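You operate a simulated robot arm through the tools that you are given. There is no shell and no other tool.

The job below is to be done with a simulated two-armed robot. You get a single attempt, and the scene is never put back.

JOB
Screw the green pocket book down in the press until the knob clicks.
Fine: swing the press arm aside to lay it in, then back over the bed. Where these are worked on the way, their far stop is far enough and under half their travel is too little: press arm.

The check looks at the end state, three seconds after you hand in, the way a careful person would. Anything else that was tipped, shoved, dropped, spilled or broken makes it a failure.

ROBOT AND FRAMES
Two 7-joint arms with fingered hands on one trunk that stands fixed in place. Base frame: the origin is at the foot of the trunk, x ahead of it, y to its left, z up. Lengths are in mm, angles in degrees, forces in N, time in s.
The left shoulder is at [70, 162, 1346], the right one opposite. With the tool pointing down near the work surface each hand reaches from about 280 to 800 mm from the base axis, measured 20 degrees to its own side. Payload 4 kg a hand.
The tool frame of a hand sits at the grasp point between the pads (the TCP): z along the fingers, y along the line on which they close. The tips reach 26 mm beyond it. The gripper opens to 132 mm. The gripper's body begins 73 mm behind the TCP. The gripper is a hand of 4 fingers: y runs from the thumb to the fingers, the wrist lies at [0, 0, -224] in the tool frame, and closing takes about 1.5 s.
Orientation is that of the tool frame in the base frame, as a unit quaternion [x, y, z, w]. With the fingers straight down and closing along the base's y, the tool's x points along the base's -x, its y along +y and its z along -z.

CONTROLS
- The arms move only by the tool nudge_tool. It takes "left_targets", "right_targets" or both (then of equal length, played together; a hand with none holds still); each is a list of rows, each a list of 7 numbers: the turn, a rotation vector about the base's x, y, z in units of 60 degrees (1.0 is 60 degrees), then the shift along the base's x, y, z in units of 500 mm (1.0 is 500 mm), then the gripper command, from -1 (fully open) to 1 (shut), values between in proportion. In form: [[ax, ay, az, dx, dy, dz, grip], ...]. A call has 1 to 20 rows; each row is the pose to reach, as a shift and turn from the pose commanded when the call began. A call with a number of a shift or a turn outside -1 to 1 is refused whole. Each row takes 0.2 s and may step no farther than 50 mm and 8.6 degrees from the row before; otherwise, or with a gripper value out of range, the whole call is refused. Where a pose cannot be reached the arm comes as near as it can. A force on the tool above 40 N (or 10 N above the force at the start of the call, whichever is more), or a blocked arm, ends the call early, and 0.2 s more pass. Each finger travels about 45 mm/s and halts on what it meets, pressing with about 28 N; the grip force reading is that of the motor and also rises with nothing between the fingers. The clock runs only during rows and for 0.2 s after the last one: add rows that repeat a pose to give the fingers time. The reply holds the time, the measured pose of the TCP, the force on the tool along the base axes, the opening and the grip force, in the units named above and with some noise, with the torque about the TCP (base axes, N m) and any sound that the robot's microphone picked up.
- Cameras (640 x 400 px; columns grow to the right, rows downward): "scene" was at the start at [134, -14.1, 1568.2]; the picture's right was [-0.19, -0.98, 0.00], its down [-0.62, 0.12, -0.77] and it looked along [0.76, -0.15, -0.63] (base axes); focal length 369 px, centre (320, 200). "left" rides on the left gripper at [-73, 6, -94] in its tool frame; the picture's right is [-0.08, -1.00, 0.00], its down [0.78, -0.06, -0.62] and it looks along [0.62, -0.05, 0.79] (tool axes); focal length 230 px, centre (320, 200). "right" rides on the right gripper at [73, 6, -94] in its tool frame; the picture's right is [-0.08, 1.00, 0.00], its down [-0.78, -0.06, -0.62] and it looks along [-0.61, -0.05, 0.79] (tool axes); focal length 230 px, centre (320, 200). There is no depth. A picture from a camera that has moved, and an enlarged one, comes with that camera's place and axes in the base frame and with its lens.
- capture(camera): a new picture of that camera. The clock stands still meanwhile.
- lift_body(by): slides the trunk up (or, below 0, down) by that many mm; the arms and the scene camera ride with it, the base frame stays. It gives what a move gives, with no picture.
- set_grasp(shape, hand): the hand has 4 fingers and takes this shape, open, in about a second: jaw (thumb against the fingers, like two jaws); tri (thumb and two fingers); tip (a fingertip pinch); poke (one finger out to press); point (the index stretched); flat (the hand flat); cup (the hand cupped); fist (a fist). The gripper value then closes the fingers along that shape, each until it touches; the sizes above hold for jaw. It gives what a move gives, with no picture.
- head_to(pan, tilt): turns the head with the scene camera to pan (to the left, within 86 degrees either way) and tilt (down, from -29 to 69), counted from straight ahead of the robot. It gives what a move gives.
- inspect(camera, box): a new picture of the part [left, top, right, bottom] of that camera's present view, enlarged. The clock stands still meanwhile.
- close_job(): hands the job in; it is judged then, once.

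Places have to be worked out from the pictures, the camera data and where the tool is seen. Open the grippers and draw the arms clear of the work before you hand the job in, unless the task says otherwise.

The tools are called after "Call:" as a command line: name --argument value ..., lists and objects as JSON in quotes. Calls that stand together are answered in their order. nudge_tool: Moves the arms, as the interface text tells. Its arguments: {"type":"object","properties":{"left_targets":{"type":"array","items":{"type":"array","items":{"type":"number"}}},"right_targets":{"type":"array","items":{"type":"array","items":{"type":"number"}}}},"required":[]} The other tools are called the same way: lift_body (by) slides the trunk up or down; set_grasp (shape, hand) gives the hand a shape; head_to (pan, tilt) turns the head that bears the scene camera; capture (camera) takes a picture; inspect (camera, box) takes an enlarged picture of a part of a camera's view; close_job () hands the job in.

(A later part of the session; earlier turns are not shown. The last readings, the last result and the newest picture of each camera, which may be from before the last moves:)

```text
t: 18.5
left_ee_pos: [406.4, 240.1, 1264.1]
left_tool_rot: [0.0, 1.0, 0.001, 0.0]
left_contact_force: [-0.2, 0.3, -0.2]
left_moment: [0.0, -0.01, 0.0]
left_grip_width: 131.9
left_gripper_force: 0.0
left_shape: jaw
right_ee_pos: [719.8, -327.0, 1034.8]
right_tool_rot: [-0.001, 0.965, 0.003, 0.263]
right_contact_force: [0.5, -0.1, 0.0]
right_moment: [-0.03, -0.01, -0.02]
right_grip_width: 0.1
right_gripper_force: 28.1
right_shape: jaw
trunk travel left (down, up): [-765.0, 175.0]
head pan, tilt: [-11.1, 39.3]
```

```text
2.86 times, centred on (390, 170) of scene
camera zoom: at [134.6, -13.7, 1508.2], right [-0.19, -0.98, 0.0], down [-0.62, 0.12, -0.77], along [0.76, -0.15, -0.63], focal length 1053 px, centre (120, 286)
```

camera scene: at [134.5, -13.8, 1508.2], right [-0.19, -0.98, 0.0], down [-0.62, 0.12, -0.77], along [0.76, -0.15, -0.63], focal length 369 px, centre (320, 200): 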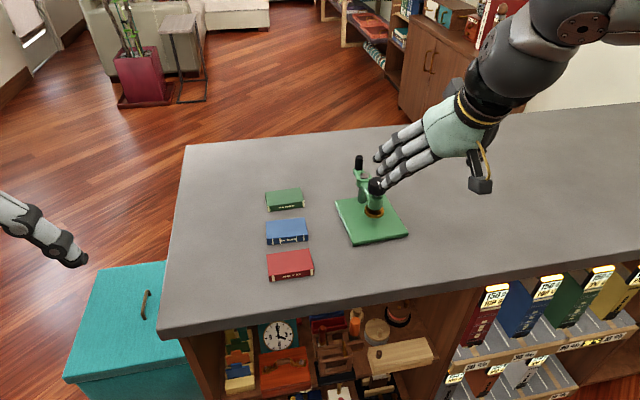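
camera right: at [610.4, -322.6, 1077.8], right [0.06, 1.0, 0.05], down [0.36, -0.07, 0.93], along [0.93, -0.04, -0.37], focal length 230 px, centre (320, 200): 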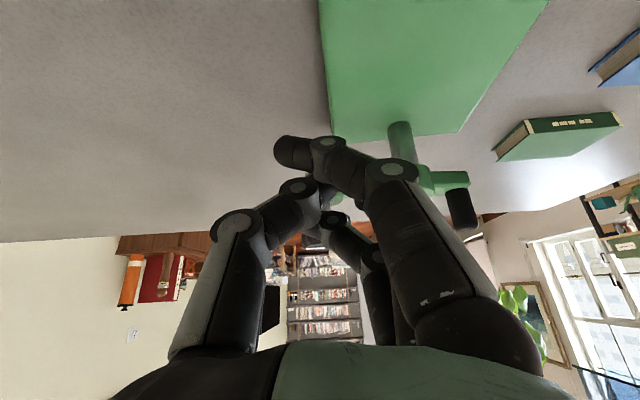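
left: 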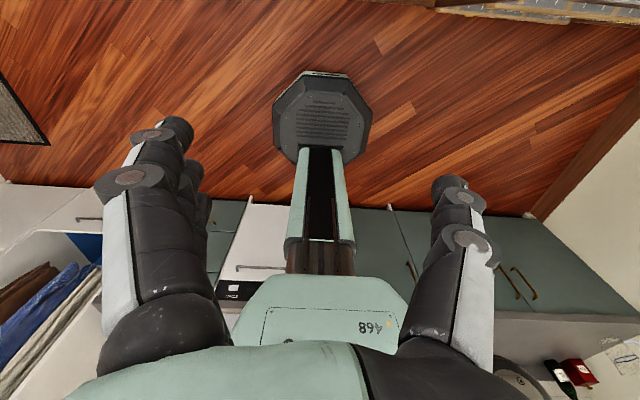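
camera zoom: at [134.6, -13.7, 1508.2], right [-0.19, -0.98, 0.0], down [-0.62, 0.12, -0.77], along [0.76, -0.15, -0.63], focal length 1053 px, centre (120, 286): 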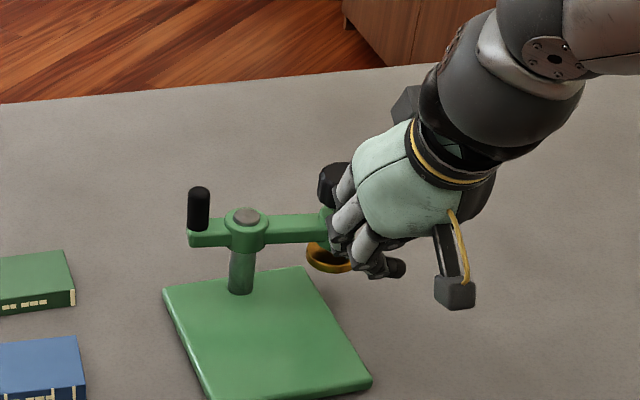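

No contact yet. I'll push +x in small steps and watch the force.

Call:
nudge_tool --right_targets '[[0, 0, 0, 0.01, 0, 0, 1], [0, 0, 0, 0.02, 0, 0, 1], [0, 0, 0, 0.03, 0, 0, 1], [0, 0, 0, 0.04, 0, 0, 1], [0, 0, 0, 0.05, 0, 0, 1]]'

Call:
inspect --camera "scene" --box '[330, 100, 450, 240]'

```text
t: 19.7
left_ee_pos: [405.5, 239.7, 1264.5]
left_tool_rot: [0.0, 1.0, 0.0, 0.0]
left_contact_force: [-0.1, -0.1, 0.8]
left_moment: [0.01, 0.0, 0.03]
left_grip_width: 132.0
left_gripper_force: 0.1
left_shape: jaw
right_ee_pos: [744.0, -327.8, 1036.0]
right_tool_rot: [0.0, 0.965, 0.003, 0.263]
right_contact_force: [-0.2, -0.2, 0.1]
right_moment: [0.0, 0.03, 0.0]
right_grip_width: 0.0
right_gripper_force: 27.9
right_shape: jaw
trunk travel left (down, up): [-765.0, 175.0]
head pan, tilt: [-11.1, 39.3]
```

```text
2.86 times, centred on (390, 170) of scene
camera zoom: at [134.3, -14.3, 1508.2], right [-0.19, -0.98, 0.0], down [-0.62, 0.12, -0.77], along [0.76, -0.15, -0.63], focal length 1053 px, centre (120, 286)
```

zoom: 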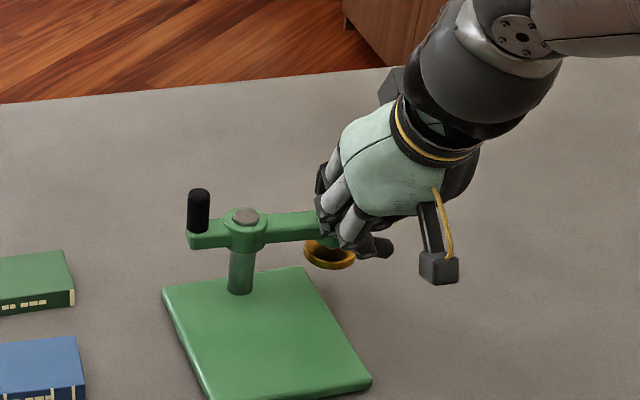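

Contact seems near. I'll continue +x another 20 mm slowly.

Call:
nudge_tool --right_targets '[[0, 0, 0, 0.008, 0, 0, 1], [0, 0, 0, 0.016, 0, 0, 1], [0, 0, 0, 0.024, 0, 0, 1], [0, 0, 0, 0.032, 0, 0, 1], [0, 0, 0, 0.04, 0, 0, 1]]'

Call:
inspect --camera "scene" --box '[330, 100, 450, 240]'

Call:
capture --camera "right"

```text
t: 20.9
left_ee_pos: [406.5, 239.5, 1263.9]
left_tool_rot: [0.0, 1.0, 0.0, 0.0]
left_contact_force: [-0.8, 0.4, 0.0]
left_moment: [0.01, 0.02, -0.01]
left_grip_width: 131.8
left_gripper_force: 0.0
left_shape: jaw
right_ee_pos: [764.9, -329.1, 1035.1]
right_tool_rot: [-0.002, 0.965, 0.004, 0.262]
right_contact_force: [-0.6, -0.9, 0.3]
right_moment: [-0.01, -0.03, -0.03]
right_grip_width: 0.1
right_gripper_force: 27.5
right_shape: jaw
trunk travel left (down, up): [-765.0, 175.0]
head pan, tilt: [-11.1, 39.3]
```

```text
2.86 times, centred on (390, 170) of scene
camera zoom: at [134.2, -14.1, 1508.2], right [-0.19, -0.98, 0.0], down [-0.62, 0.12, -0.77], along [0.76, -0.15, -0.63], focal length 1053 px, centre (120, 286)
```

zoom: 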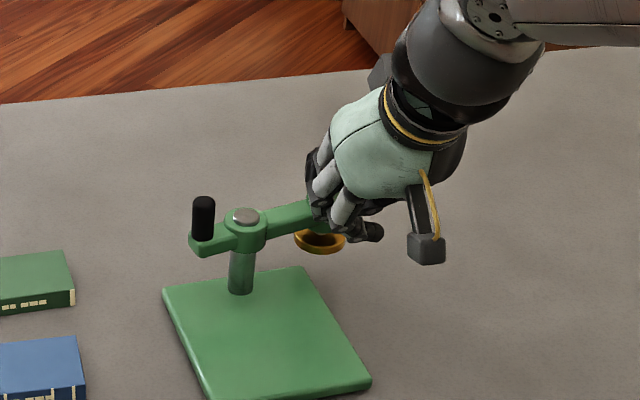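

```text
taken
camera right: at [655.3, -323.6, 1078.6], right [0.06, 1.0, 0.05], down [0.36, -0.07, 0.93], along [0.93, -0.04, -0.37], focal length 230 px, centre (320, 200)
```

right: 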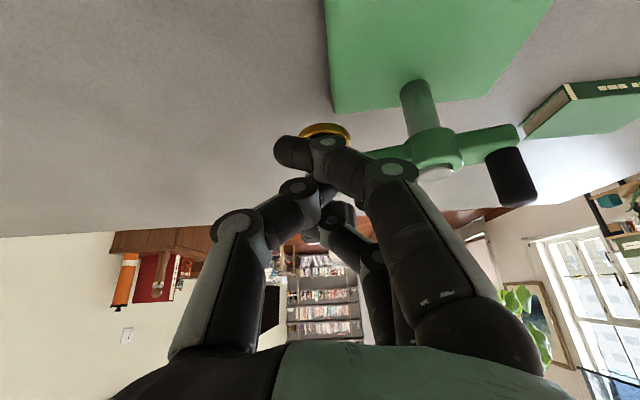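

The arm has moved past 90°, still no stop. I'll keep pushing +x with a slight +y drift following the arc.

Call:
nudge_tool --right_targets '[[0, 0, 0, 0.008, 0.001, 0, 1], [0, 0, 0, 0.016, 0.003, 0, 1], [0, 0, 0, 0.024, 0.005, 0, 1], [0, 0, 0, 0.032, 0.007, 0, 1], [0, 0, 0, 0.04, 0.01, 0, 1]]'

Call:
inspect --camera "scene" --box '[330, 100, 450, 240]'

```text
t: 22.1
left_ee_pos: [404.8, 240.2, 1264.6]
left_tool_rot: [0.001, 1.0, -0.001, 0.0]
left_contact_force: [0.2, -0.8, -0.2]
left_moment: [-0.03, 0.01, 0.0]
left_grip_width: 132.0
left_gripper_force: 0.1
left_shape: jaw
right_ee_pos: [768.2, -327.7, 1039.3]
right_tool_rot: [0.0, 0.965, 0.003, 0.263]
right_contact_force: [-11.1, -1.4, -3.7]
right_moment: [-0.02, 0.0, -0.06]
right_grip_width: 0.1
right_gripper_force: 28.4
right_shape: jaw
right hand out of reach, approached as far as the arm can: row 2, 3, 4, 5
trunk travel left (down, up): [-765.0, 175.0]
head pan, tilt: [-11.1, 39.3]
```

```text
2.86 times, centred on (390, 170) of scene
camera zoom: at [132.4, -14.7, 1508.4], right [-0.19, -0.98, 0.0], down [-0.62, 0.12, -0.77], along [0.76, -0.15, -0.63], focal length 1053 px, centre (120, 286)
```

zoom: 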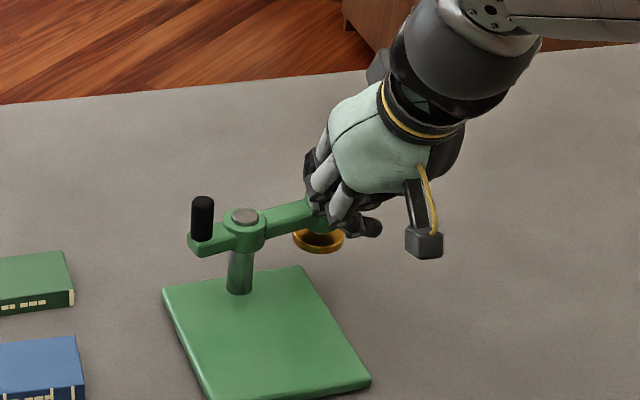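

There is an 11 N reaction, so this may be the stop, but the reach flag makes it ambiguous. I'll back off a little, pitch the hand 8° more for reach, and push again to confirm.

Call:
nudge_tool --right_targets '[[0, 0, 0, -0.02, 0, 0, 1], [0, -0.13, 0, -0.02, 0, 0.01, 1], [0, -0.2, 0, -0.02, 0, 0.01, 1], [0, -0.2, 0, -0.01, 0, 0.01, 1], [0, -0.2, 0, 0.0, 0, 0.01, 1]]'

Call:
nudge_tool --right_targets '[[0, 0, 0, 0.008, 0, 0, 1], [0, 0, 0, 0.016, 0, 0, 1], [0, 0, 0, 0.024, 0.001, 0, 1]]'

Call:
inspect --camera "scene" --box '[330, 100, 450, 240]'

```text
t: 23.3
left_ee_pos: [406.1, 240.2, 1264.8]
left_tool_rot: [-0.001, 1.0, 0.0, 0.0]
left_contact_force: [-0.3, -1.2, 1.1]
left_moment: [0.01, 0.02, 0.0]
left_grip_width: 131.9
left_gripper_force: 0.1
left_shape: jaw
right_ee_pos: [768.8, -326.4, 1046.6]
right_tool_rot: [-0.001, 0.932, 0.003, 0.363]
right_contact_force: [-0.6, 0.4, -0.1]
right_moment: [0.0, 0.04, -0.02]
right_grip_width: 0.2
right_gripper_force: 27.6
right_shape: jaw
trunk travel left (down, up): [-765.0, 175.0]
head pan, tilt: [-11.1, 39.3]
```

```text
t: 24.1
left_ee_pos: [402.5, 240.2, 1265.0]
left_tool_rot: [0.0, 1.0, 0.0, 0.0]
left_contact_force: [0.1, -1.2, -0.4]
left_moment: [-0.01, 0.02, 0.02]
left_grip_width: 131.7
left_gripper_force: 0.0
left_shape: jaw
right_ee_pos: [778.3, -326.6, 1045.2]
right_tool_rot: [-0.001, 0.932, 0.004, 0.361]
right_contact_force: [-15.8, 1.1, 2.0]
right_moment: [0.07, 0.15, 0.09]
right_grip_width: 0.3
right_gripper_force: 28.5
right_shape: jaw
trunk travel left (down, up): [-765.0, 175.0]
head pan, tilt: [-11.1, 39.3]
```

```text
2.86 times, centred on (390, 170) of scene
camera zoom: at [130.4, -13.4, 1508.6], right [-0.19, -0.98, 0.0], down [-0.62, 0.12, -0.78], along [0.76, -0.15, -0.63], focal length 1053 px, centre (120, 286)
```

zoom: 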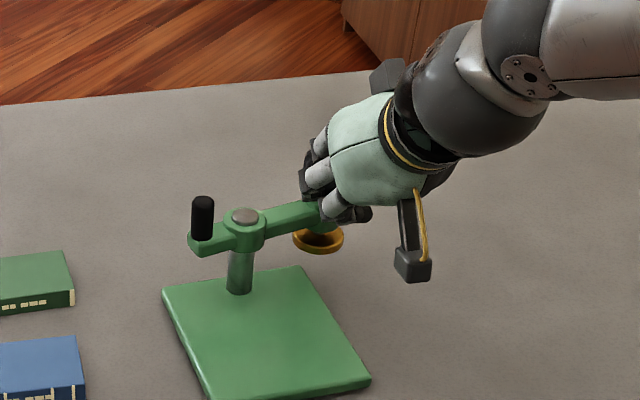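

The arm holds at about 105° with 16 N reaction and no movement, so that's the far stop. I'll back off, lift clear, open the hand and head toward the book while reducing the pitch to about 30°.

Call:
nudge_tool --right_targets '[[0, 0, 0, -0.03, 0, 0, 1], [0, 0, 0, -0.06, 0, 0.03, 1], [0, 0.05, 0, -0.08, 0, 0.1, 0.8], [0, 0.1, 0, -0.1, 0.04, 0.18, 0.5], [0, 0.15, 0, -0.1, 0.12, 0.22, 0.2], [0, 0.2, 0, -0.08, 0.21, 0.22, 0], [0, 0.2, 0, -0.04, 0.3, 0.22, -0.2], [0, 0.2, 0, 0.02, 0.38, 0.22, -0.4], [0, 0.2, 0, 0.06, 0.45, 0.22, -0.6], [0, 0.2, 0, 0.08, 0.52, 0.2, -0.8], [0, 0.2, 0, 0.08, 0.52, 0.2, -0.8]]'

Call:
capture --camera "right"

Call:
capture --camera "scene"

```text
t: 26.5
left_ee_pos: [406.6, 238.8, 1264.9]
left_tool_rot: [-0.001, 1.0, 0.0, 0.0]
left_contact_force: [0.2, 0.3, -0.5]
left_moment: [-0.01, 0.0, -0.01]
left_grip_width: 132.1
left_gripper_force: 0.1
left_shape: jaw
right_ee_pos: [711.7, -203.3, 1151.5]
right_tool_rot: [-0.002, 0.965, 0.004, 0.264]
right_contact_force: [0.1, 0.0, 0.0]
right_moment: [-0.01, -0.01, 0.01]
right_grip_width: 118.8
right_gripper_force: 0.1
right_shape: jaw
right hand out of reach, approached as far as the arm can: row 6, 7, 8, 9, 10, 11
trunk travel left (down, up): [-765.0, 175.0]
head pan, tilt: [-11.1, 39.3]
```

```text
taken
camera right: at [602.2, -199.3, 1193.7], right [0.06, 1.0, 0.05], down [0.36, -0.07, 0.93], along [0.93, -0.04, -0.36], focal length 230 px, centre (320, 200)
```

right: 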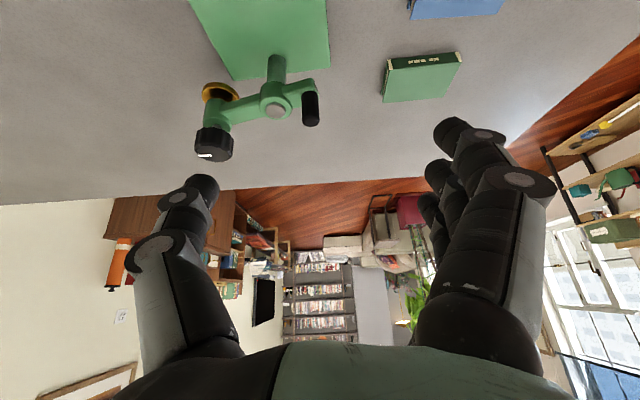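

```text
taken
camera scene: at [134.1, -13.9, 1508.2], right [-0.19, -0.98, 0.0], down [-0.62, 0.12, -0.77], along [0.76, -0.15, -0.63], focal length 369 px, centre (320, 200)
```

scene: 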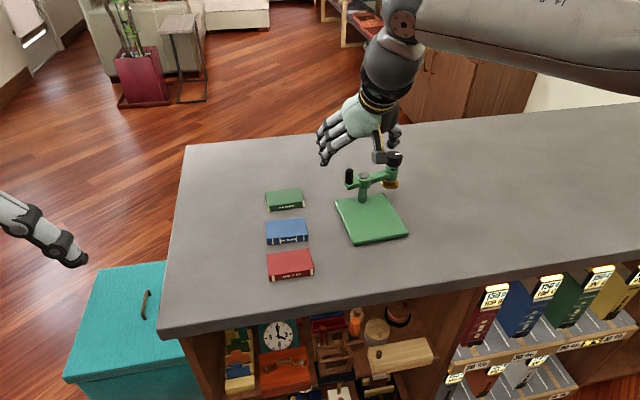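

The wrist can't reach far while it's above the shoulder, so I'll raise the trunk 60 mm and then bring the hand over and down toward the book. I'll move in y first, staying clear of the press handle.

Call:
lift_body --by 60

Call:
nudge_tool --right_targets '[[0, 0, 0, 0, 0.08, -0.02, -0.9], [0, 0, 0, 0, 0.16, -0.06, -1], [0, 0, 0, 0, 0.24, -0.12, -1], [0, 0, 0, 0, 0.278, -0.2, -1], [0, 0, 0, 0.04, 0.278, -0.28, -1], [0, 0, 0, 0.08, 0.278, -0.34, -1], [0, 0, 0, 0.12, 0.278, -0.38, -1], [0, 0, 0, 0.12, 0.278, -0.38, -1]]'

Call:
capture --camera "right"

Call:
capture --camera "scene"

```text
t: 27.5
left_ee_pos: [405.7, 239.5, 1322.9]
left_tool_rot: [0.0, 1.0, 0.001, 0.0]
left_contact_force: [0.4, 0.3, -0.3]
left_moment: [-0.01, 0.01, 0.04]
left_grip_width: 131.9
left_gripper_force: 0.0
left_shape: jaw
right_ee_pos: [711.7, -204.0, 1211.0]
right_tool_rot: [-0.001, 0.965, 0.004, 0.264]
right_contact_force: [0.5, 0.6, 0.0]
right_moment: [0.0, 0.01, -0.01]
right_grip_width: 118.7
right_gripper_force: 0.1
right_shape: jaw
trunk travel left (down, up): [-825.0, 115.0]
head pan, tilt: [-11.1, 39.3]
```

```text
t: 29.3
left_ee_pos: [406.2, 239.4, 1323.9]
left_tool_rot: [-0.001, 1.0, 0.0, 0.0]
left_contact_force: [0.0, 0.5, 0.4]
left_moment: [-0.02, 0.02, -0.01]
left_grip_width: 132.0
left_gripper_force: 0.0
left_shape: jaw
right_ee_pos: [665.7, -189.5, 1088.8]
right_tool_rot: [-0.002, 0.965, 0.005, 0.264]
right_contact_force: [0.2, 0.1, -0.2]
right_moment: [-0.03, -0.02, 0.02]
right_grip_width: 131.9
right_gripper_force: 0.1
right_shape: jaw
right hand out of reach, approached as far as the arm can: row 1, 2, 3, 4, 5, 6, 7, 8
trunk travel left (down, up): [-825.0, 115.0]
head pan, tilt: [-11.1, 39.3]
```

```text
taken
camera right: at [555.3, -185.3, 1130.2], right [0.06, 1.0, 0.05], down [0.36, -0.07, 0.93], along [0.93, -0.04, -0.36], focal length 230 px, centre (320, 200)
```

right: 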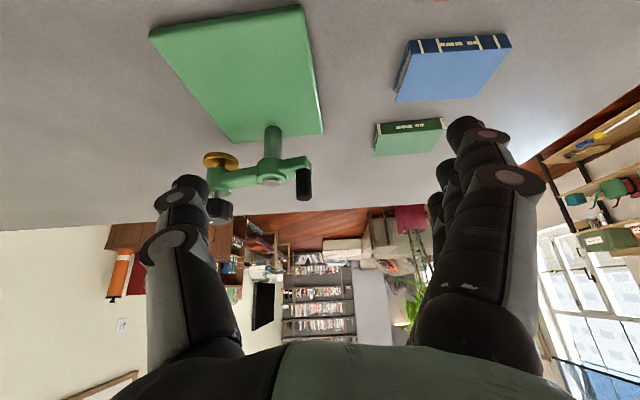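

```text
taken
camera scene: at [134.2, -14.1, 1568.2], right [-0.19, -0.98, 0.0], down [-0.62, 0.12, -0.77], along [0.76, -0.15, -0.63], focal length 369 px, centre (320, 200)
```

scene: 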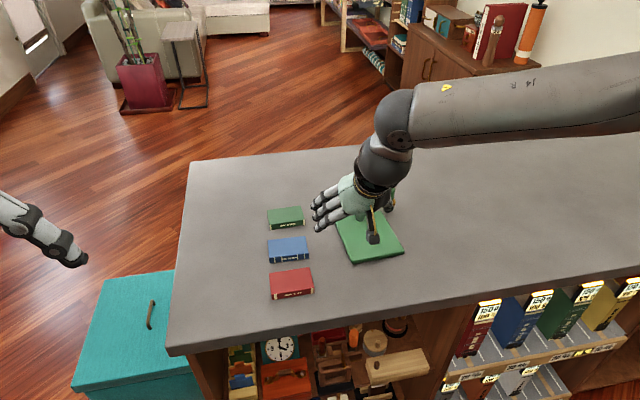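

The arm seems limited by the wrist bend in this elbow-out posture. Extra forward pitch helped before, so I'll pitch to about 45° and then extend forward-left toward the book at a safe height.

Call:
nudge_tool --right_targets '[[0, -0.12, 0, 0, 0, 0.02, -1], [0, -0.24, 0, 0, 0, 0.04, -1], [0, -0.24, 0, 0.04, 0.04, 0.04, -1], [0, -0.24, 0, 0.08, 0.08, 0.04, -1], [0, -0.24, 0, 0.12, 0.12, 0.04, -1], [0, -0.24, 0, 0.16, 0.16, 0.03, -1], [0, -0.24, 0, 0.2, 0.2, 0.02, -1], [0, -0.24, 0, 0.24, 0.24, 0.0, -1], [0, -0.24, 0, 0.28, 0.25, -0.02, -1], [0, -0.24, 0, 0.28, 0.25, -0.02, -1]]'

Call:
capture --camera "right"

Call:
capture --camera "scene"

```text
t: 31.5
left_ee_pos: [406.1, 239.9, 1324.0]
left_tool_rot: [0.0, 1.0, 0.0, -0.001]
left_contact_force: [0.5, -0.9, 0.2]
left_moment: [0.0, -0.02, 0.04]
left_grip_width: 131.8
left_gripper_force: 0.0
left_shape: jaw
right_ee_pos: [716.7, -175.7, 1146.5]
right_tool_rot: [-0.002, 0.924, 0.005, 0.383]
right_contact_force: [0.4, 0.5, 0.7]
right_moment: [0.0, -0.03, -0.02]
right_grip_width: 131.9
right_gripper_force: 0.1
right_shape: jaw
right hand out of reach, approached as far as the arm can: row 4, 5, 6, 7, 8, 9, 10
trunk travel left (down, up): [-825.0, 115.0]
head pan, tilt: [-11.1, 39.3]
```

```text
taken
camera right: at [598.8, -170.4, 1159.5], right [0.05, 1.0, 0.06], down [0.12, -0.07, 0.99], along [0.99, -0.04, -0.12], focal length 230 px, centre (320, 200)
```

right: 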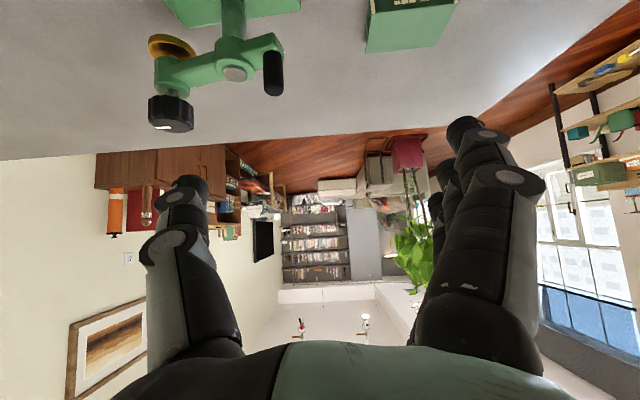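

```text
taken
camera scene: at [134.1, -14.0, 1568.2], right [-0.19, -0.98, 0.0], down [-0.62, 0.12, -0.77], along [0.76, -0.15, -0.63], focal length 369 px, centre (320, 200)
```

scene: 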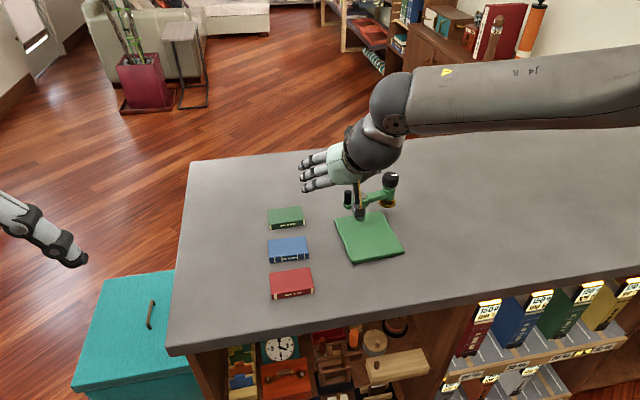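

Still stuck in the same posture, with the forearm pointing leftward. I'll test whether yawing the hand toward the forearm (+40°) frees the reach, then move forward-left.

Call:
nudge_tool --right_targets '[[0, 0, 0.13, 0, 0, 0, -1], [0, 0, 0.26, 0, 0, 0, -1], [0, 0, 0.39, 0, 0, 0, -1], [0, 0, 0.52, 0, 0, 0, -1], [0, 0, 0.65, 0, 0, 0, -1], [0, 0, 0.65, 0.04, 0.06, 0, -1], [0, 0, 0.65, 0.08, 0.12, 0, -1], [0, 0, 0.65, 0.12, 0.18, 0, -1], [0, 0, 0.65, 0.16, 0.22, 0, -1], [0, 0, 0.65, 0.16, 0.22, 0, -1]]'

Call:
capture --camera "scene"

```text
t: 33.7
left_ee_pos: [406.0, 239.9, 1323.9]
left_tool_rot: [0.0, 1.0, 0.0, -0.001]
left_contact_force: [-0.1, -0.5, 0.7]
left_moment: [0.01, 0.02, -0.01]
left_grip_width: 131.8
left_gripper_force: 0.1
left_shape: jaw
right_ee_pos: [744.0, -108.8, 1161.7]
right_tool_rot: [-0.31, 0.87, 0.132, 0.36]
right_contact_force: [-0.7, -0.7, -0.8]
right_moment: [-0.02, -0.01, -0.01]
right_grip_width: 131.6
right_gripper_force: 0.1
right_shape: jaw
right hand out of reach, approached as far as the arm can: row 7, 8, 9, 10
trunk travel left (down, up): [-825.0, 115.0]
head pan, tilt: [-11.1, 39.3]
```

```text
taken
camera scene: at [135.1, -13.7, 1568.1], right [-0.19, -0.98, 0.0], down [-0.62, 0.12, -0.77], along [0.76, -0.15, -0.63], focal length 369 px, centre (320, 200)
```

scene: 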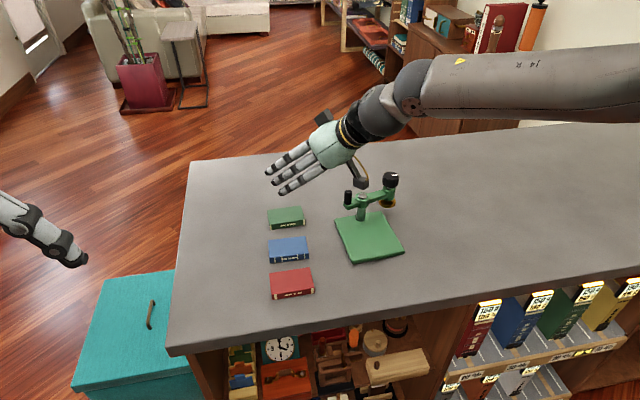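

Even nearly straight-wristed it stops, so it's the arm posture (elbow high and out), not the wrist. I'll retract toward the body and lower the hand, to get the elbow down before extending low over the table.

Call:
nudge_tool --right_targets '[[0, 0, -0.1, -0.07, -0.02, 0, -1], [0, 0, -0.2, -0.15, -0.05, 0, -1], [0, 0, -0.3, -0.23, -0.09, 0, -1], [0, 0, -0.4, -0.31, -0.13, 0, -1], [0, 0, -0.5, -0.39, -0.17, 0, -1], [0, 0, -0.6, -0.47, -0.21, 0, -1], [0, 0, -0.65, -0.55, -0.24, -0.01, -1], [0, 0, -0.65, -0.62, -0.26, -0.02, -1], [0, 0, -0.65, -0.68, -0.28, -0.06, -1], [0, 0, -0.65, -0.72, -0.28, -0.12, -1], [0, 0, -0.65, -0.72, -0.28, -0.2, -1], [0, 0, -0.65, -0.72, -0.28, -0.28, -1]]'

Call:
capture --camera "scene"

```text
t: 36.3
left_ee_pos: [404.8, 230.5, 1327.5]
left_tool_rot: [0.001, 1.0, 0.004, 0.0]
left_contact_force: [0.2, -0.7, 0.3]
left_moment: [0.07, 0.0, 0.0]
left_grip_width: 132.0
left_gripper_force: 0.0
left_shape: jaw
right_ee_pos: [423.1, -308.1, 1000.2]
right_tool_rot: [-0.002, 0.926, 0.017, 0.378]
right_contact_force: [1.9, -0.1, 1.5]
right_moment: [0.02, 0.13, 0.05]
right_grip_width: 132.3
right_gripper_force: 0.0
right_shape: jaw
right hand out of reach, approached as far as the arm can: row 7, 8, 9, 10, 11, 12
trunk travel left (down, up): [-825.0, 115.0]
head pan, tilt: [-11.1, 39.3]
```

```text
taken
camera scene: at [133.0, -23.9, 1568.0], right [-0.19, -0.98, -0.01], down [-0.62, 0.13, -0.77], along [0.76, -0.15, -0.63], focal length 369 px, centre (320, 200)
```

scene: 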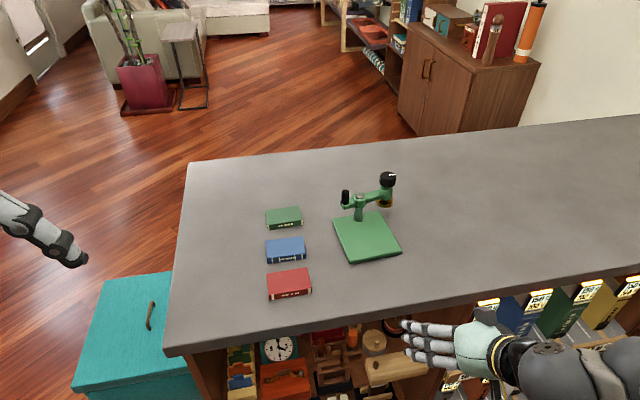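

I'll turn the head to the right and down to see the right arm's elbow posture.

Call:
head_to --pan -45 --tilt 45

Call:
capture --camera "scene"

```text
t: 37.3
left_ee_pos: [406.6, 242.9, 1323.9]
left_tool_rot: [0.0, 1.0, -0.001, -0.001]
left_contact_force: [0.1, 0.2, -0.3]
left_moment: [-0.04, 0.02, 0.0]
left_grip_width: 132.0
left_gripper_force: 0.0
left_shape: jaw
right_ee_pos: [427.5, -297.3, 1003.0]
right_tool_rot: [-0.008, 0.925, 0.014, 0.38]
right_contact_force: [0.7, 0.9, -0.6]
right_moment: [-0.05, 0.01, -0.01]
right_grip_width: 131.9
right_gripper_force: 0.1
right_shape: jaw
trunk travel left (down, up): [-825.0, 115.0]
head pan, tilt: [-45.0, 45.0]
```

```text
taken
camera scene: at [108.9, -52.7, 1559.9], right [-0.71, -0.71, 0.0], down [-0.5, 0.5, -0.71], along [0.5, -0.5, -0.71], focal length 369 px, centre (320, 200)
```

scene: 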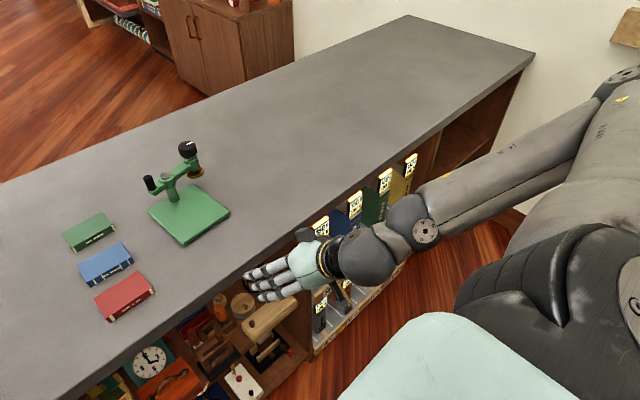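

The elbow sits far out to the right at shoulder height. I'll test the stated tool-down reach low over the table: bring the hand back to vertical while moving forward at z≈1003, clear of the books and press.

Call:
head_to --pan -20 --tilt 40

Call:
nudge_tool --right_targets '[[0, 0.12, 0, 0.05, 0.03, 0.02, -1], [0, 0.24, 0, 0.1, 0.06, 0.02, -1], [0, 0.36, 0, 0.16, 0.1, 0.02, -1], [0, 0.48, 0, 0.22, 0.14, 0.02, -1], [0, 0.6, 0, 0.28, 0.18, 0.02, -1], [0, 0.75, 0, 0.34, 0.22, 0.02, -1], [0, 0.75, 0, 0.4, 0.26, 0.02, -1], [0, 0.75, 0, 0.46, 0.3, 0.02, -1], [0, 0.75, 0, 0.52, 0.34, 0.02, -1], [0, 0.75, 0, 0.58, 0.38, 0.02, -1], [0, 0.75, 0, 0.58, 0.38, 0.02, -1]]'

Call:
capture --camera "scene"

```text
t: 38.2
left_ee_pos: [405.7, 239.0, 1323.7]
left_tool_rot: [0.0, 1.0, -0.001, 0.0]
left_contact_force: [0.6, 0.0, -0.1]
left_moment: [0.02, 0.01, -0.01]
left_grip_width: 132.0
left_gripper_force: 0.0
left_shape: jaw
right_ee_pos: [426.4, -298.2, 1003.9]
right_tool_rot: [-0.008, 0.925, 0.015, 0.38]
right_contact_force: [0.2, 0.4, -0.1]
right_moment: [0.0, 0.0, -0.06]
right_grip_width: 132.2
right_gripper_force: 0.0
right_shape: jaw
trunk travel left (down, up): [-825.0, 115.0]
head pan, tilt: [-20.0, 40.0]
```

```text
refused: row 6 steps farther than a row can; nothing moved
```

```text
taken
camera scene: at [129.6, -27.3, 1567.2], right [-0.34, -0.94, 0.0], down [-0.6, 0.22, -0.77], along [0.72, -0.26, -0.64], focal length 369 px, centre (320, 200)
```

scene: 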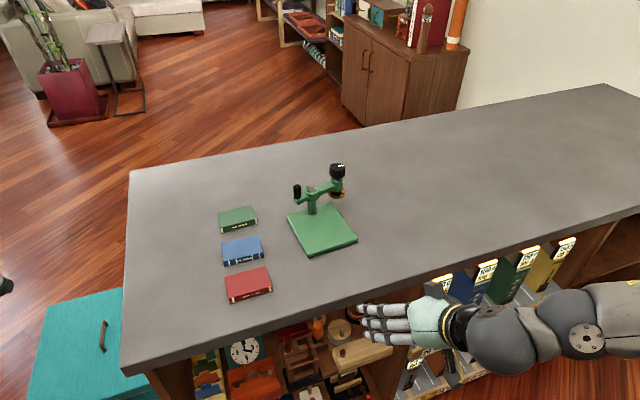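

The row step was slightly over the limit. I'll redo it with smaller turn steps.

Call:
nudge_tool --right_targets '[[0, 0.12, 0, 0.05, 0.03, 0.02, -1], [0, 0.24, 0, 0.1, 0.06, 0.02, -1], [0, 0.36, 0, 0.16, 0.1, 0.02, -1], [0, 0.48, 0, 0.22, 0.14, 0.02, -1], [0, 0.6, 0, 0.28, 0.18, 0.02, -1], [0, 0.72, 0, 0.34, 0.22, 0.02, -1], [0, 0.75, 0, 0.4, 0.26, 0.02, -1], [0, 0.75, 0, 0.46, 0.3, 0.02, -1], [0, 0.75, 0, 0.52, 0.34, 0.02, -1], [0, 0.75, 0, 0.58, 0.38, 0.02, -1], [0, 0.75, 0, 0.58, 0.38, 0.02, -1]]'

Call:
capture --camera "scene"

```text
t: 40.6
left_ee_pos: [406.7, 239.6, 1324.6]
left_tool_rot: [0.0, 1.0, 0.0, 0.0]
left_contact_force: [-0.1, 0.2, -0.2]
left_moment: [0.0, 0.01, 0.01]
left_grip_width: 131.9
left_gripper_force: 0.0
left_shape: jaw
right_ee_pos: [570.8, -228.2, 1064.4]
right_tool_rot: [0.0, 1.0, 0.006, 0.001]
right_contact_force: [0.4, 0.2, 0.5]
right_moment: [0.02, 0.02, 0.02]
right_grip_width: 132.1
right_gripper_force: 0.0
right_shape: jaw
right hand out of reach, approached as far as the arm can: row 6, 7, 8, 9, 10, 11
trunk travel left (down, up): [-825.0, 115.0]
head pan, tilt: [-20.0, 40.0]
```

```text
taken
camera scene: at [130.6, -26.2, 1567.1], right [-0.34, -0.94, 0.0], down [-0.6, 0.22, -0.77], along [0.72, -0.26, -0.64], focal length 369 px, centre (320, 200)
```

scene: 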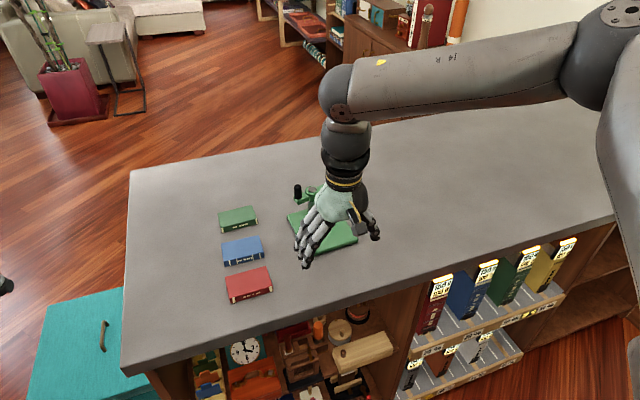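

The behaviour fits a wrist bend limit of about 60°: the forearm must slope down, meaning the shoulder should sit well above the wrist. I'll raise the trunk 50 mm, pitch the hand 30°, and travel low (z≈1000) toward the book.

Call:
lift_body --by 50

Call:
nudge_tool --right_targets '[[0, -0.1, 0, 0, 0.02, -0.04, -1], [0, -0.2, 0, 0, 0.04, -0.09, -1], [0, -0.3, 0, 0, 0.08, -0.14, -1], [0, -0.4, 0, 0.02, 0.14, -0.18, -1], [0, -0.5, 0, 0.06, 0.2, -0.2, -1], [0, -0.5, 0, 0.1, 0.26, -0.22, -1], [0, -0.5, 0, 0.14, 0.32, -0.22, -1], [0, -0.5, 0, 0.16, 0.33, -0.22, -1], [0, -0.5, 0, 0.16, 0.33, -0.22, -1]]'

Call:
capture --camera "scene"

```text
t: 41.5
left_ee_pos: [405.9, 239.3, 1374.3]
left_tool_rot: [-0.001, 1.0, -0.001, 0.0]
left_contact_force: [0.7, -0.2, -0.5]
left_moment: [0.01, 0.01, -0.01]
left_grip_width: 131.9
left_gripper_force: 0.1
left_shape: jaw
right_ee_pos: [570.8, -228.6, 1116.0]
right_tool_rot: [0.0, 1.0, 0.006, 0.0]
right_contact_force: [-0.4, 0.7, 0.3]
right_moment: [0.0, 0.04, -0.03]
right_grip_width: 132.3
right_gripper_force: 0.0
right_shape: jaw
trunk travel left (down, up): [-875.0, 65.0]
head pan, tilt: [-20.0, 40.0]
```

```text
t: 43.5
left_ee_pos: [406.2, 240.4, 1373.5]
left_tool_rot: [0.0, 1.0, 0.0, 0.001]
left_contact_force: [-0.3, -0.2, 0.5]
left_moment: [0.03, -0.01, 0.03]
left_grip_width: 132.0
left_gripper_force: 0.1
left_shape: jaw
right_ee_pos: [595.8, -178.8, 1087.4]
right_tool_rot: [-0.002, 0.966, 0.007, 0.259]
right_contact_force: [0.7, -1.2, 0.2]
right_moment: [-0.01, -0.01, 0.01]
right_grip_width: 131.9
right_gripper_force: 0.1
right_shape: jaw
right hand out of reach, approached as far as the arm can: row 3, 4, 5, 6, 7, 8, 9
trunk travel left (down, up): [-875.0, 65.0]
head pan, tilt: [-20.0, 40.0]
```

```text
taken
camera scene: at [130.5, -26.7, 1617.1], right [-0.34, -0.94, 0.0], down [-0.6, 0.22, -0.77], along [0.72, -0.26, -0.64], focal length 369 px, centre (320, 200)
```

scene: 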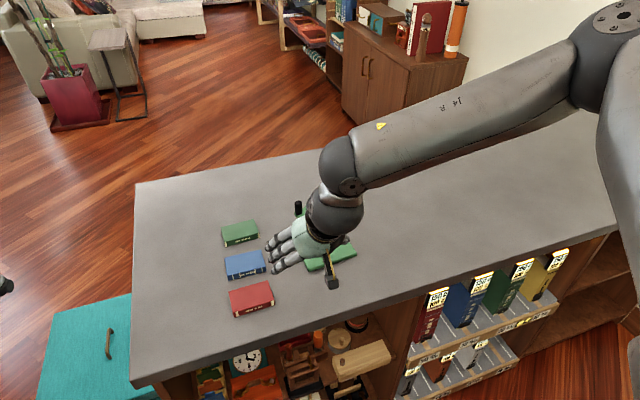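

The upper arm seems to stop at about the same direction each time, so I need to see the posture. I'll turn the head to view the right shoulder and elbow directly.

Call:
head_to --pan -50 --tilt 25

Call:
capture --camera "scene"

Call:
capture --camera "left"

```text
t: 44.5
left_ee_pos: [405.1, 240.9, 1374.5]
left_tool_rot: [0.0, 1.0, 0.0, 0.0]
left_contact_force: [0.0, 0.1, -0.5]
left_moment: [0.0, 0.01, 0.0]
left_grip_width: 131.5
left_gripper_force: 0.0
left_shape: jaw
right_ee_pos: [597.3, -178.1, 1085.2]
right_tool_rot: [-0.003, 0.966, 0.007, 0.26]
right_contact_force: [-0.4, 0.4, 0.8]
right_moment: [-0.01, 0.03, 0.01]
right_grip_width: 131.6
right_gripper_force: 0.1
right_shape: jaw
trunk travel left (down, up): [-875.0, 65.0]
head pan, tilt: [-50.0, 25.0]
```

```text
taken
camera scene: at [109.4, -67.9, 1640.5], right [-0.77, -0.64, 0.0], down [-0.27, 0.32, -0.91], along [0.58, -0.69, -0.42], focal length 369 px, centre (320, 200)
```

scene: 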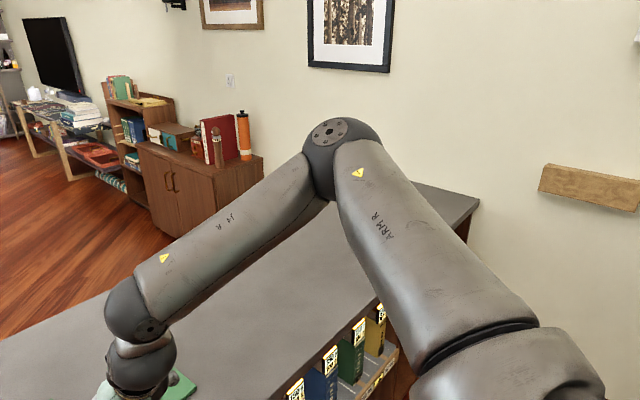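

```text
taken
camera left: at [478.0, 245.2, 1467.7], right [0.08, -1.0, 0.0], down [-0.78, -0.06, 0.62], along [-0.62, -0.05, -0.79], focal length 230 px, centre (320, 200)
```

left: 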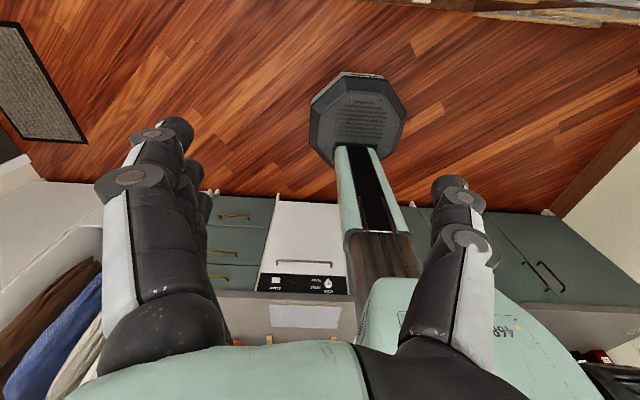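

I can now see the elbow sitting high and outward. I'll test whether yawing the hand (toward the forearm direction) lets it go lower and further from here.

Call:
nudge_tool --right_targets '[[0, 0, 0.12, 0, 0, 0, -1], [0, 0, 0.24, 0, 0, 0, -1], [0, 0, 0.36, 0, 0, 0, -1], [0, 0, 0.48, 0, 0, 0, -1], [0, 0, 0.6, 0, 0, -0.03, -1], [0, 0, 0.72, 0, 0, -0.06, -1], [0, 0, 0.84, 0, 0, -0.1, -1], [0, 0, 0.84, 0, 0, -0.14, -1], [0, 0, 0.84, 0, 0, -0.14, -1]]'

Call:
capture --camera "scene"

```text
t: 46.5
left_ee_pos: [405.4, 239.8, 1373.1]
left_tool_rot: [0.0, 1.0, -0.001, 0.0]
left_contact_force: [0.4, 0.0, -0.3]
left_moment: [0.04, -0.03, 0.01]
left_grip_width: 131.8
left_gripper_force: 0.0
left_shape: jaw
right_ee_pos: [588.8, -179.6, 1010.4]
right_tool_rot: [-0.413, 0.873, 0.116, 0.233]
right_contact_force: [0.4, 0.6, -0.1]
right_moment: [0.0, 0.0, -0.03]
right_grip_width: 132.0
right_gripper_force: 0.1
right_shape: jaw
trunk travel left (down, up): [-875.0, 65.0]
head pan, tilt: [-50.0, 25.0]
```

```text
taken
camera scene: at [109.1, -67.9, 1640.5], right [-0.77, -0.64, 0.0], down [-0.27, 0.32, -0.91], along [0.58, -0.69, -0.42], focal length 369 px, centre (320, 200)
```

scene: 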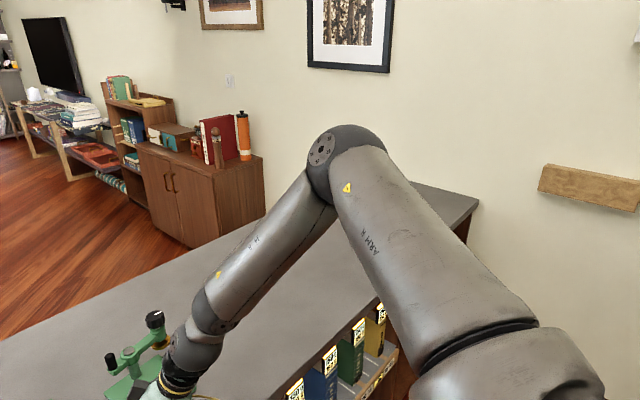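

With yaw the hand moves freely again, so wrist limits are the constraint. Since the book is far and needs a pitched hand, I'll lift a little and see what the "tip" shape looks like, in case it suits a pitched pinch better.

Call:
nudge_tool --right_targets '[[0, 0, 0, 0, 0, 0.05, -1], [0, 0, 0, 0, 0, 0.1, -1]]'

Call:
set_grasp --hand "right" --shape "tip"

Call:
capture --camera "right"

Call:
set_grasp --hand "right" --shape "tri"

Call:
capture --camera "right"

```text
t: 47.0
left_ee_pos: [403.4, 240.2, 1374.4]
left_tool_rot: [-0.001, 1.0, 0.0, 0.0]
left_contact_force: [0.2, 0.3, -0.6]
left_moment: [-0.01, -0.01, -0.01]
left_grip_width: 131.5
left_gripper_force: 0.1
left_shape: jaw
right_ee_pos: [587.1, -180.4, 1060.8]
right_tool_rot: [-0.413, 0.873, 0.116, 0.232]
right_contact_force: [-0.6, 0.4, 0.5]
right_moment: [0.0, 0.01, 0.01]
right_grip_width: 131.8
right_gripper_force: 0.0
right_shape: jaw
trunk travel left (down, up): [-875.0, 65.0]
head pan, tilt: [-50.0, 25.0]
```

```text
t: 48.0
left_ee_pos: [405.9, 240.4, 1373.0]
left_tool_rot: [-0.001, 1.0, 0.0, 0.0]
left_contact_force: [0.2, -0.2, -0.5]
left_moment: [0.0, -0.01, -0.02]
left_grip_width: 132.0
left_gripper_force: 0.0
left_shape: jaw
right_ee_pos: [587.4, -180.7, 1059.5]
right_tool_rot: [-0.412, 0.873, 0.116, 0.232]
right_contact_force: [0.1, 1.0, -0.6]
right_moment: [0.0, -0.01, -0.02]
right_grip_width: 131.8
right_gripper_force: 0.1
right_shape: tip
trunk travel left (down, up): [-875.0, 65.0]
head pan, tilt: [-50.0, 25.0]
```

```text
taken
camera right: at [515.1, -262.9, 1102.8], right [-0.73, 0.68, 0.05], down [0.29, 0.24, 0.93], along [0.62, 0.69, -0.37], focal length 230 px, centre (320, 200)
```

right: 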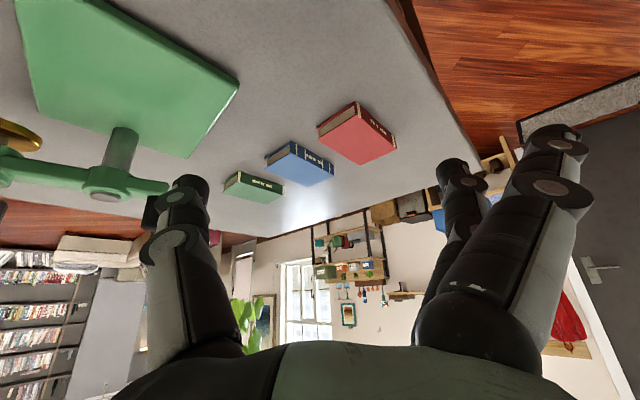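

```text
t: 48.9
left_ee_pos: [406.9, 240.6, 1373.5]
left_tool_rot: [0.0, 1.0, -0.001, 0.0]
left_contact_force: [0.7, -0.1, 0.6]
left_moment: [0.01, 0.05, 0.0]
left_grip_width: 131.9
left_gripper_force: 0.0
left_shape: jaw
right_ee_pos: [587.7, -180.9, 1060.1]
right_tool_rot: [-0.413, 0.873, 0.116, 0.232]
right_contact_force: [0.7, -0.2, 0.2]
right_moment: [0.03, 0.01, 0.01]
right_grip_width: 132.0
right_gripper_force: 0.0
right_shape: tri
trunk travel left (down, up): [-875.0, 65.0]
head pan, tilt: [-50.0, 25.0]
```

```text
taken
camera right: at [514.7, -262.7, 1103.1], right [-0.73, 0.68, 0.05], down [0.29, 0.24, 0.93], along [0.62, 0.69, -0.37], focal length 230 px, centre (320, 200)
```

right: 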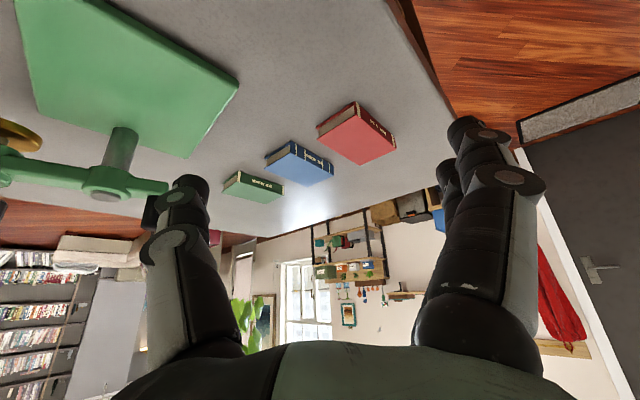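

The "tip" shape pinches with thumb and middle finger (index and ring held back), which suits a pitched hand. I'll choose tip, raise the hand, add 10° pitch, then lower the trunk 186 mm (shoulder ≈1210), which suits both the book and the press.

Call:
set_grasp --hand "right" --shape "tip"

Call:
nudge_tool --right_targets '[[0.03, -0.025, 0, 0, 0, 0.08, -1], [0.06, -0.05, 0, 0, 0, 0.16, -1], [0.09, -0.08, 0, 0, 0, 0.24, -1], [0.1277, -0.1072, 0, 0, 0, 0.31, -1], [0.1277, -0.1072, 0, 0, 0, 0.31, -1]]'

Call:
lift_body --by -186

Call:
head_to --pan -10 --tilt 35

Call:
capture --camera "scene"

```text
t: 49.8
left_ee_pos: [405.7, 240.6, 1374.8]
left_tool_rot: [0.001, 1.0, -0.001, 0.0]
left_contact_force: [-0.3, 0.3, 0.2]
left_moment: [0.02, -0.02, 0.0]
left_grip_width: 131.6
left_gripper_force: 0.0
left_shape: jaw
right_ee_pos: [588.1, -181.1, 1059.5]
right_tool_rot: [-0.412, 0.873, 0.116, 0.232]
right_contact_force: [-0.2, 0.1, 0.0]
right_moment: [-0.01, -0.01, 0.0]
right_grip_width: 132.0
right_gripper_force: 0.1
right_shape: tip
trunk travel left (down, up): [-875.0, 65.0]
head pan, tilt: [-50.0, 25.0]
```

```text
t: 51.0
left_ee_pos: [406.1, 239.2, 1374.0]
left_tool_rot: [0.0, 1.0, 0.0, -0.001]
left_contact_force: [0.3, 0.7, -1.5]
left_moment: [-0.02, -0.01, -0.01]
left_grip_width: 132.2
left_gripper_force: 0.1
left_shape: jaw
right_ee_pos: [587.7, -178.9, 1214.8]
right_tool_rot: [-0.402, 0.849, 0.15, 0.308]
right_contact_force: [-1.2, -0.1, 1.5]
right_moment: [-0.03, 0.01, 0.01]
right_grip_width: 131.9
right_gripper_force: 0.0
right_shape: tip
trunk travel left (down, up): [-875.0, 65.0]
head pan, tilt: [-50.0, 25.0]
```

```text
t: 53.0
left_ee_pos: [405.9, 240.2, 1188.8]
left_tool_rot: [0.001, 1.0, 0.0, 0.0]
left_contact_force: [-0.1, 0.6, -0.2]
left_moment: [-0.02, -0.01, 0.02]
left_grip_width: 131.9
left_gripper_force: 0.0
left_shape: jaw
right_ee_pos: [588.7, -177.4, 1028.0]
right_tool_rot: [-0.401, 0.849, 0.15, 0.308]
right_contact_force: [0.3, 0.1, -0.2]
right_moment: [0.02, 0.02, 0.01]
right_grip_width: 132.1
right_gripper_force: 0.0
right_shape: tip
trunk travel left (down, up): [-689.0, 251.0]
head pan, tilt: [-50.0, 25.0]
```

```text
t: 54.1
left_ee_pos: [405.2, 239.9, 1187.1]
left_tool_rot: [-0.001, 1.0, 0.0, -0.001]
left_contact_force: [-0.3, 0.2, 0.6]
left_moment: [0.03, -0.02, 0.01]
left_grip_width: 132.1
left_gripper_force: 0.0
left_shape: jaw
right_ee_pos: [589.1, -179.0, 1028.0]
right_tool_rot: [-0.402, 0.849, 0.151, 0.308]
right_contact_force: [-0.4, -0.8, 0.2]
right_moment: [0.02, -0.02, 0.01]
right_grip_width: 132.1
right_gripper_force: 0.0
right_shape: tip
trunk travel left (down, up): [-689.0, 251.0]
head pan, tilt: [-10.0, 35.0]
```

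```text
taken
camera scene: at [136.9, -12.9, 1438.8], right [-0.17, -0.98, 0.0], down [-0.56, 0.1, -0.82], along [0.81, -0.14, -0.57], focal length 369 px, centre (320, 200)
```

scene: 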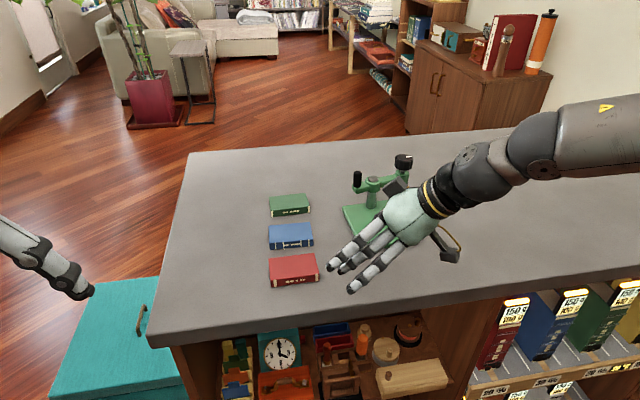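

The hand is at yaw 50°, pitch 40°, z≈1028. I'll extend toward the book, gradually reducing yaw as the arm straightens.

Call:
nudge_tool --right_targets '[[0, 0, -0.1, 0.07, 0.0383, -0.004, -1], [0, 0, -0.2, 0.14, 0.0766, -0.008, -1], [0, 0, -0.3, 0.211, 0.115, -0.012, -1], [0, 0, -0.4, 0.281, 0.153, -0.016, -1], [0, 0, -0.5, 0.352, 0.192, -0.02, -1], [0, 0, -0.6, 0.422, 0.23, -0.026, -1], [0, 0, -0.6, 0.422, 0.23, -0.026, -1]]'

Call:
capture --camera "right"

Call:
capture --camera "scene"

```text
t: 55.7
left_ee_pos: [406.0, 240.8, 1187.8]
left_tool_rot: [0.0, 1.0, 0.0, 0.0]
left_contact_force: [0.4, 0.2, 0.9]
left_moment: [0.01, -0.02, 0.02]
left_grip_width: 131.9
left_gripper_force: 0.0
left_shape: jaw
right_ee_pos: [724.1, -141.1, 1039.3]
right_tool_rot: [-0.119, 0.932, 0.048, 0.34]
right_contact_force: [0.2, 0.3, 0.3]
right_moment: [-0.05, -0.01, -0.02]
right_grip_width: 132.1
right_gripper_force: 0.0
right_shape: tip
right hand out of reach, approached as far as the arm can: row 4, 5, 6, 7
trunk travel left (down, up): [-689.0, 251.0]
head pan, tilt: [-10.0, 35.0]
```

```text
taken
camera right: at [611.4, -164.8, 1063.0], right [-0.2, 0.98, 0.06], down [0.21, -0.02, 0.98], along [0.96, 0.2, -0.21], focal length 230 px, centre (320, 200)
```

right: 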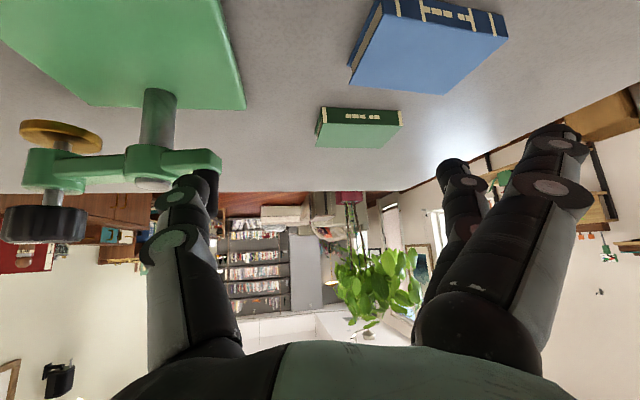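

```text
taken
camera scene: at [137.3, -12.8, 1438.7], right [-0.17, -0.98, 0.0], down [-0.57, 0.1, -0.82], along [0.81, -0.14, -0.57], focal length 369 px, centre (320, 200)
```

scene: 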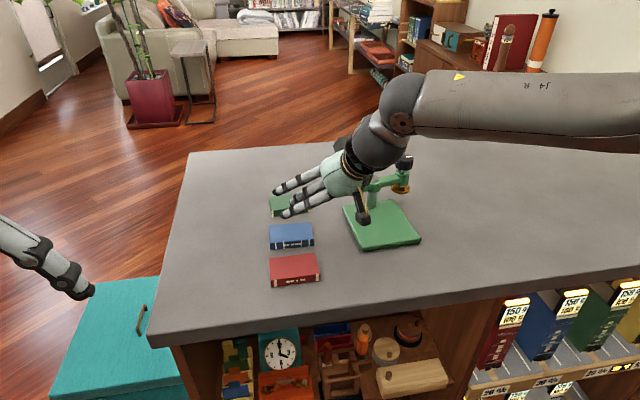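

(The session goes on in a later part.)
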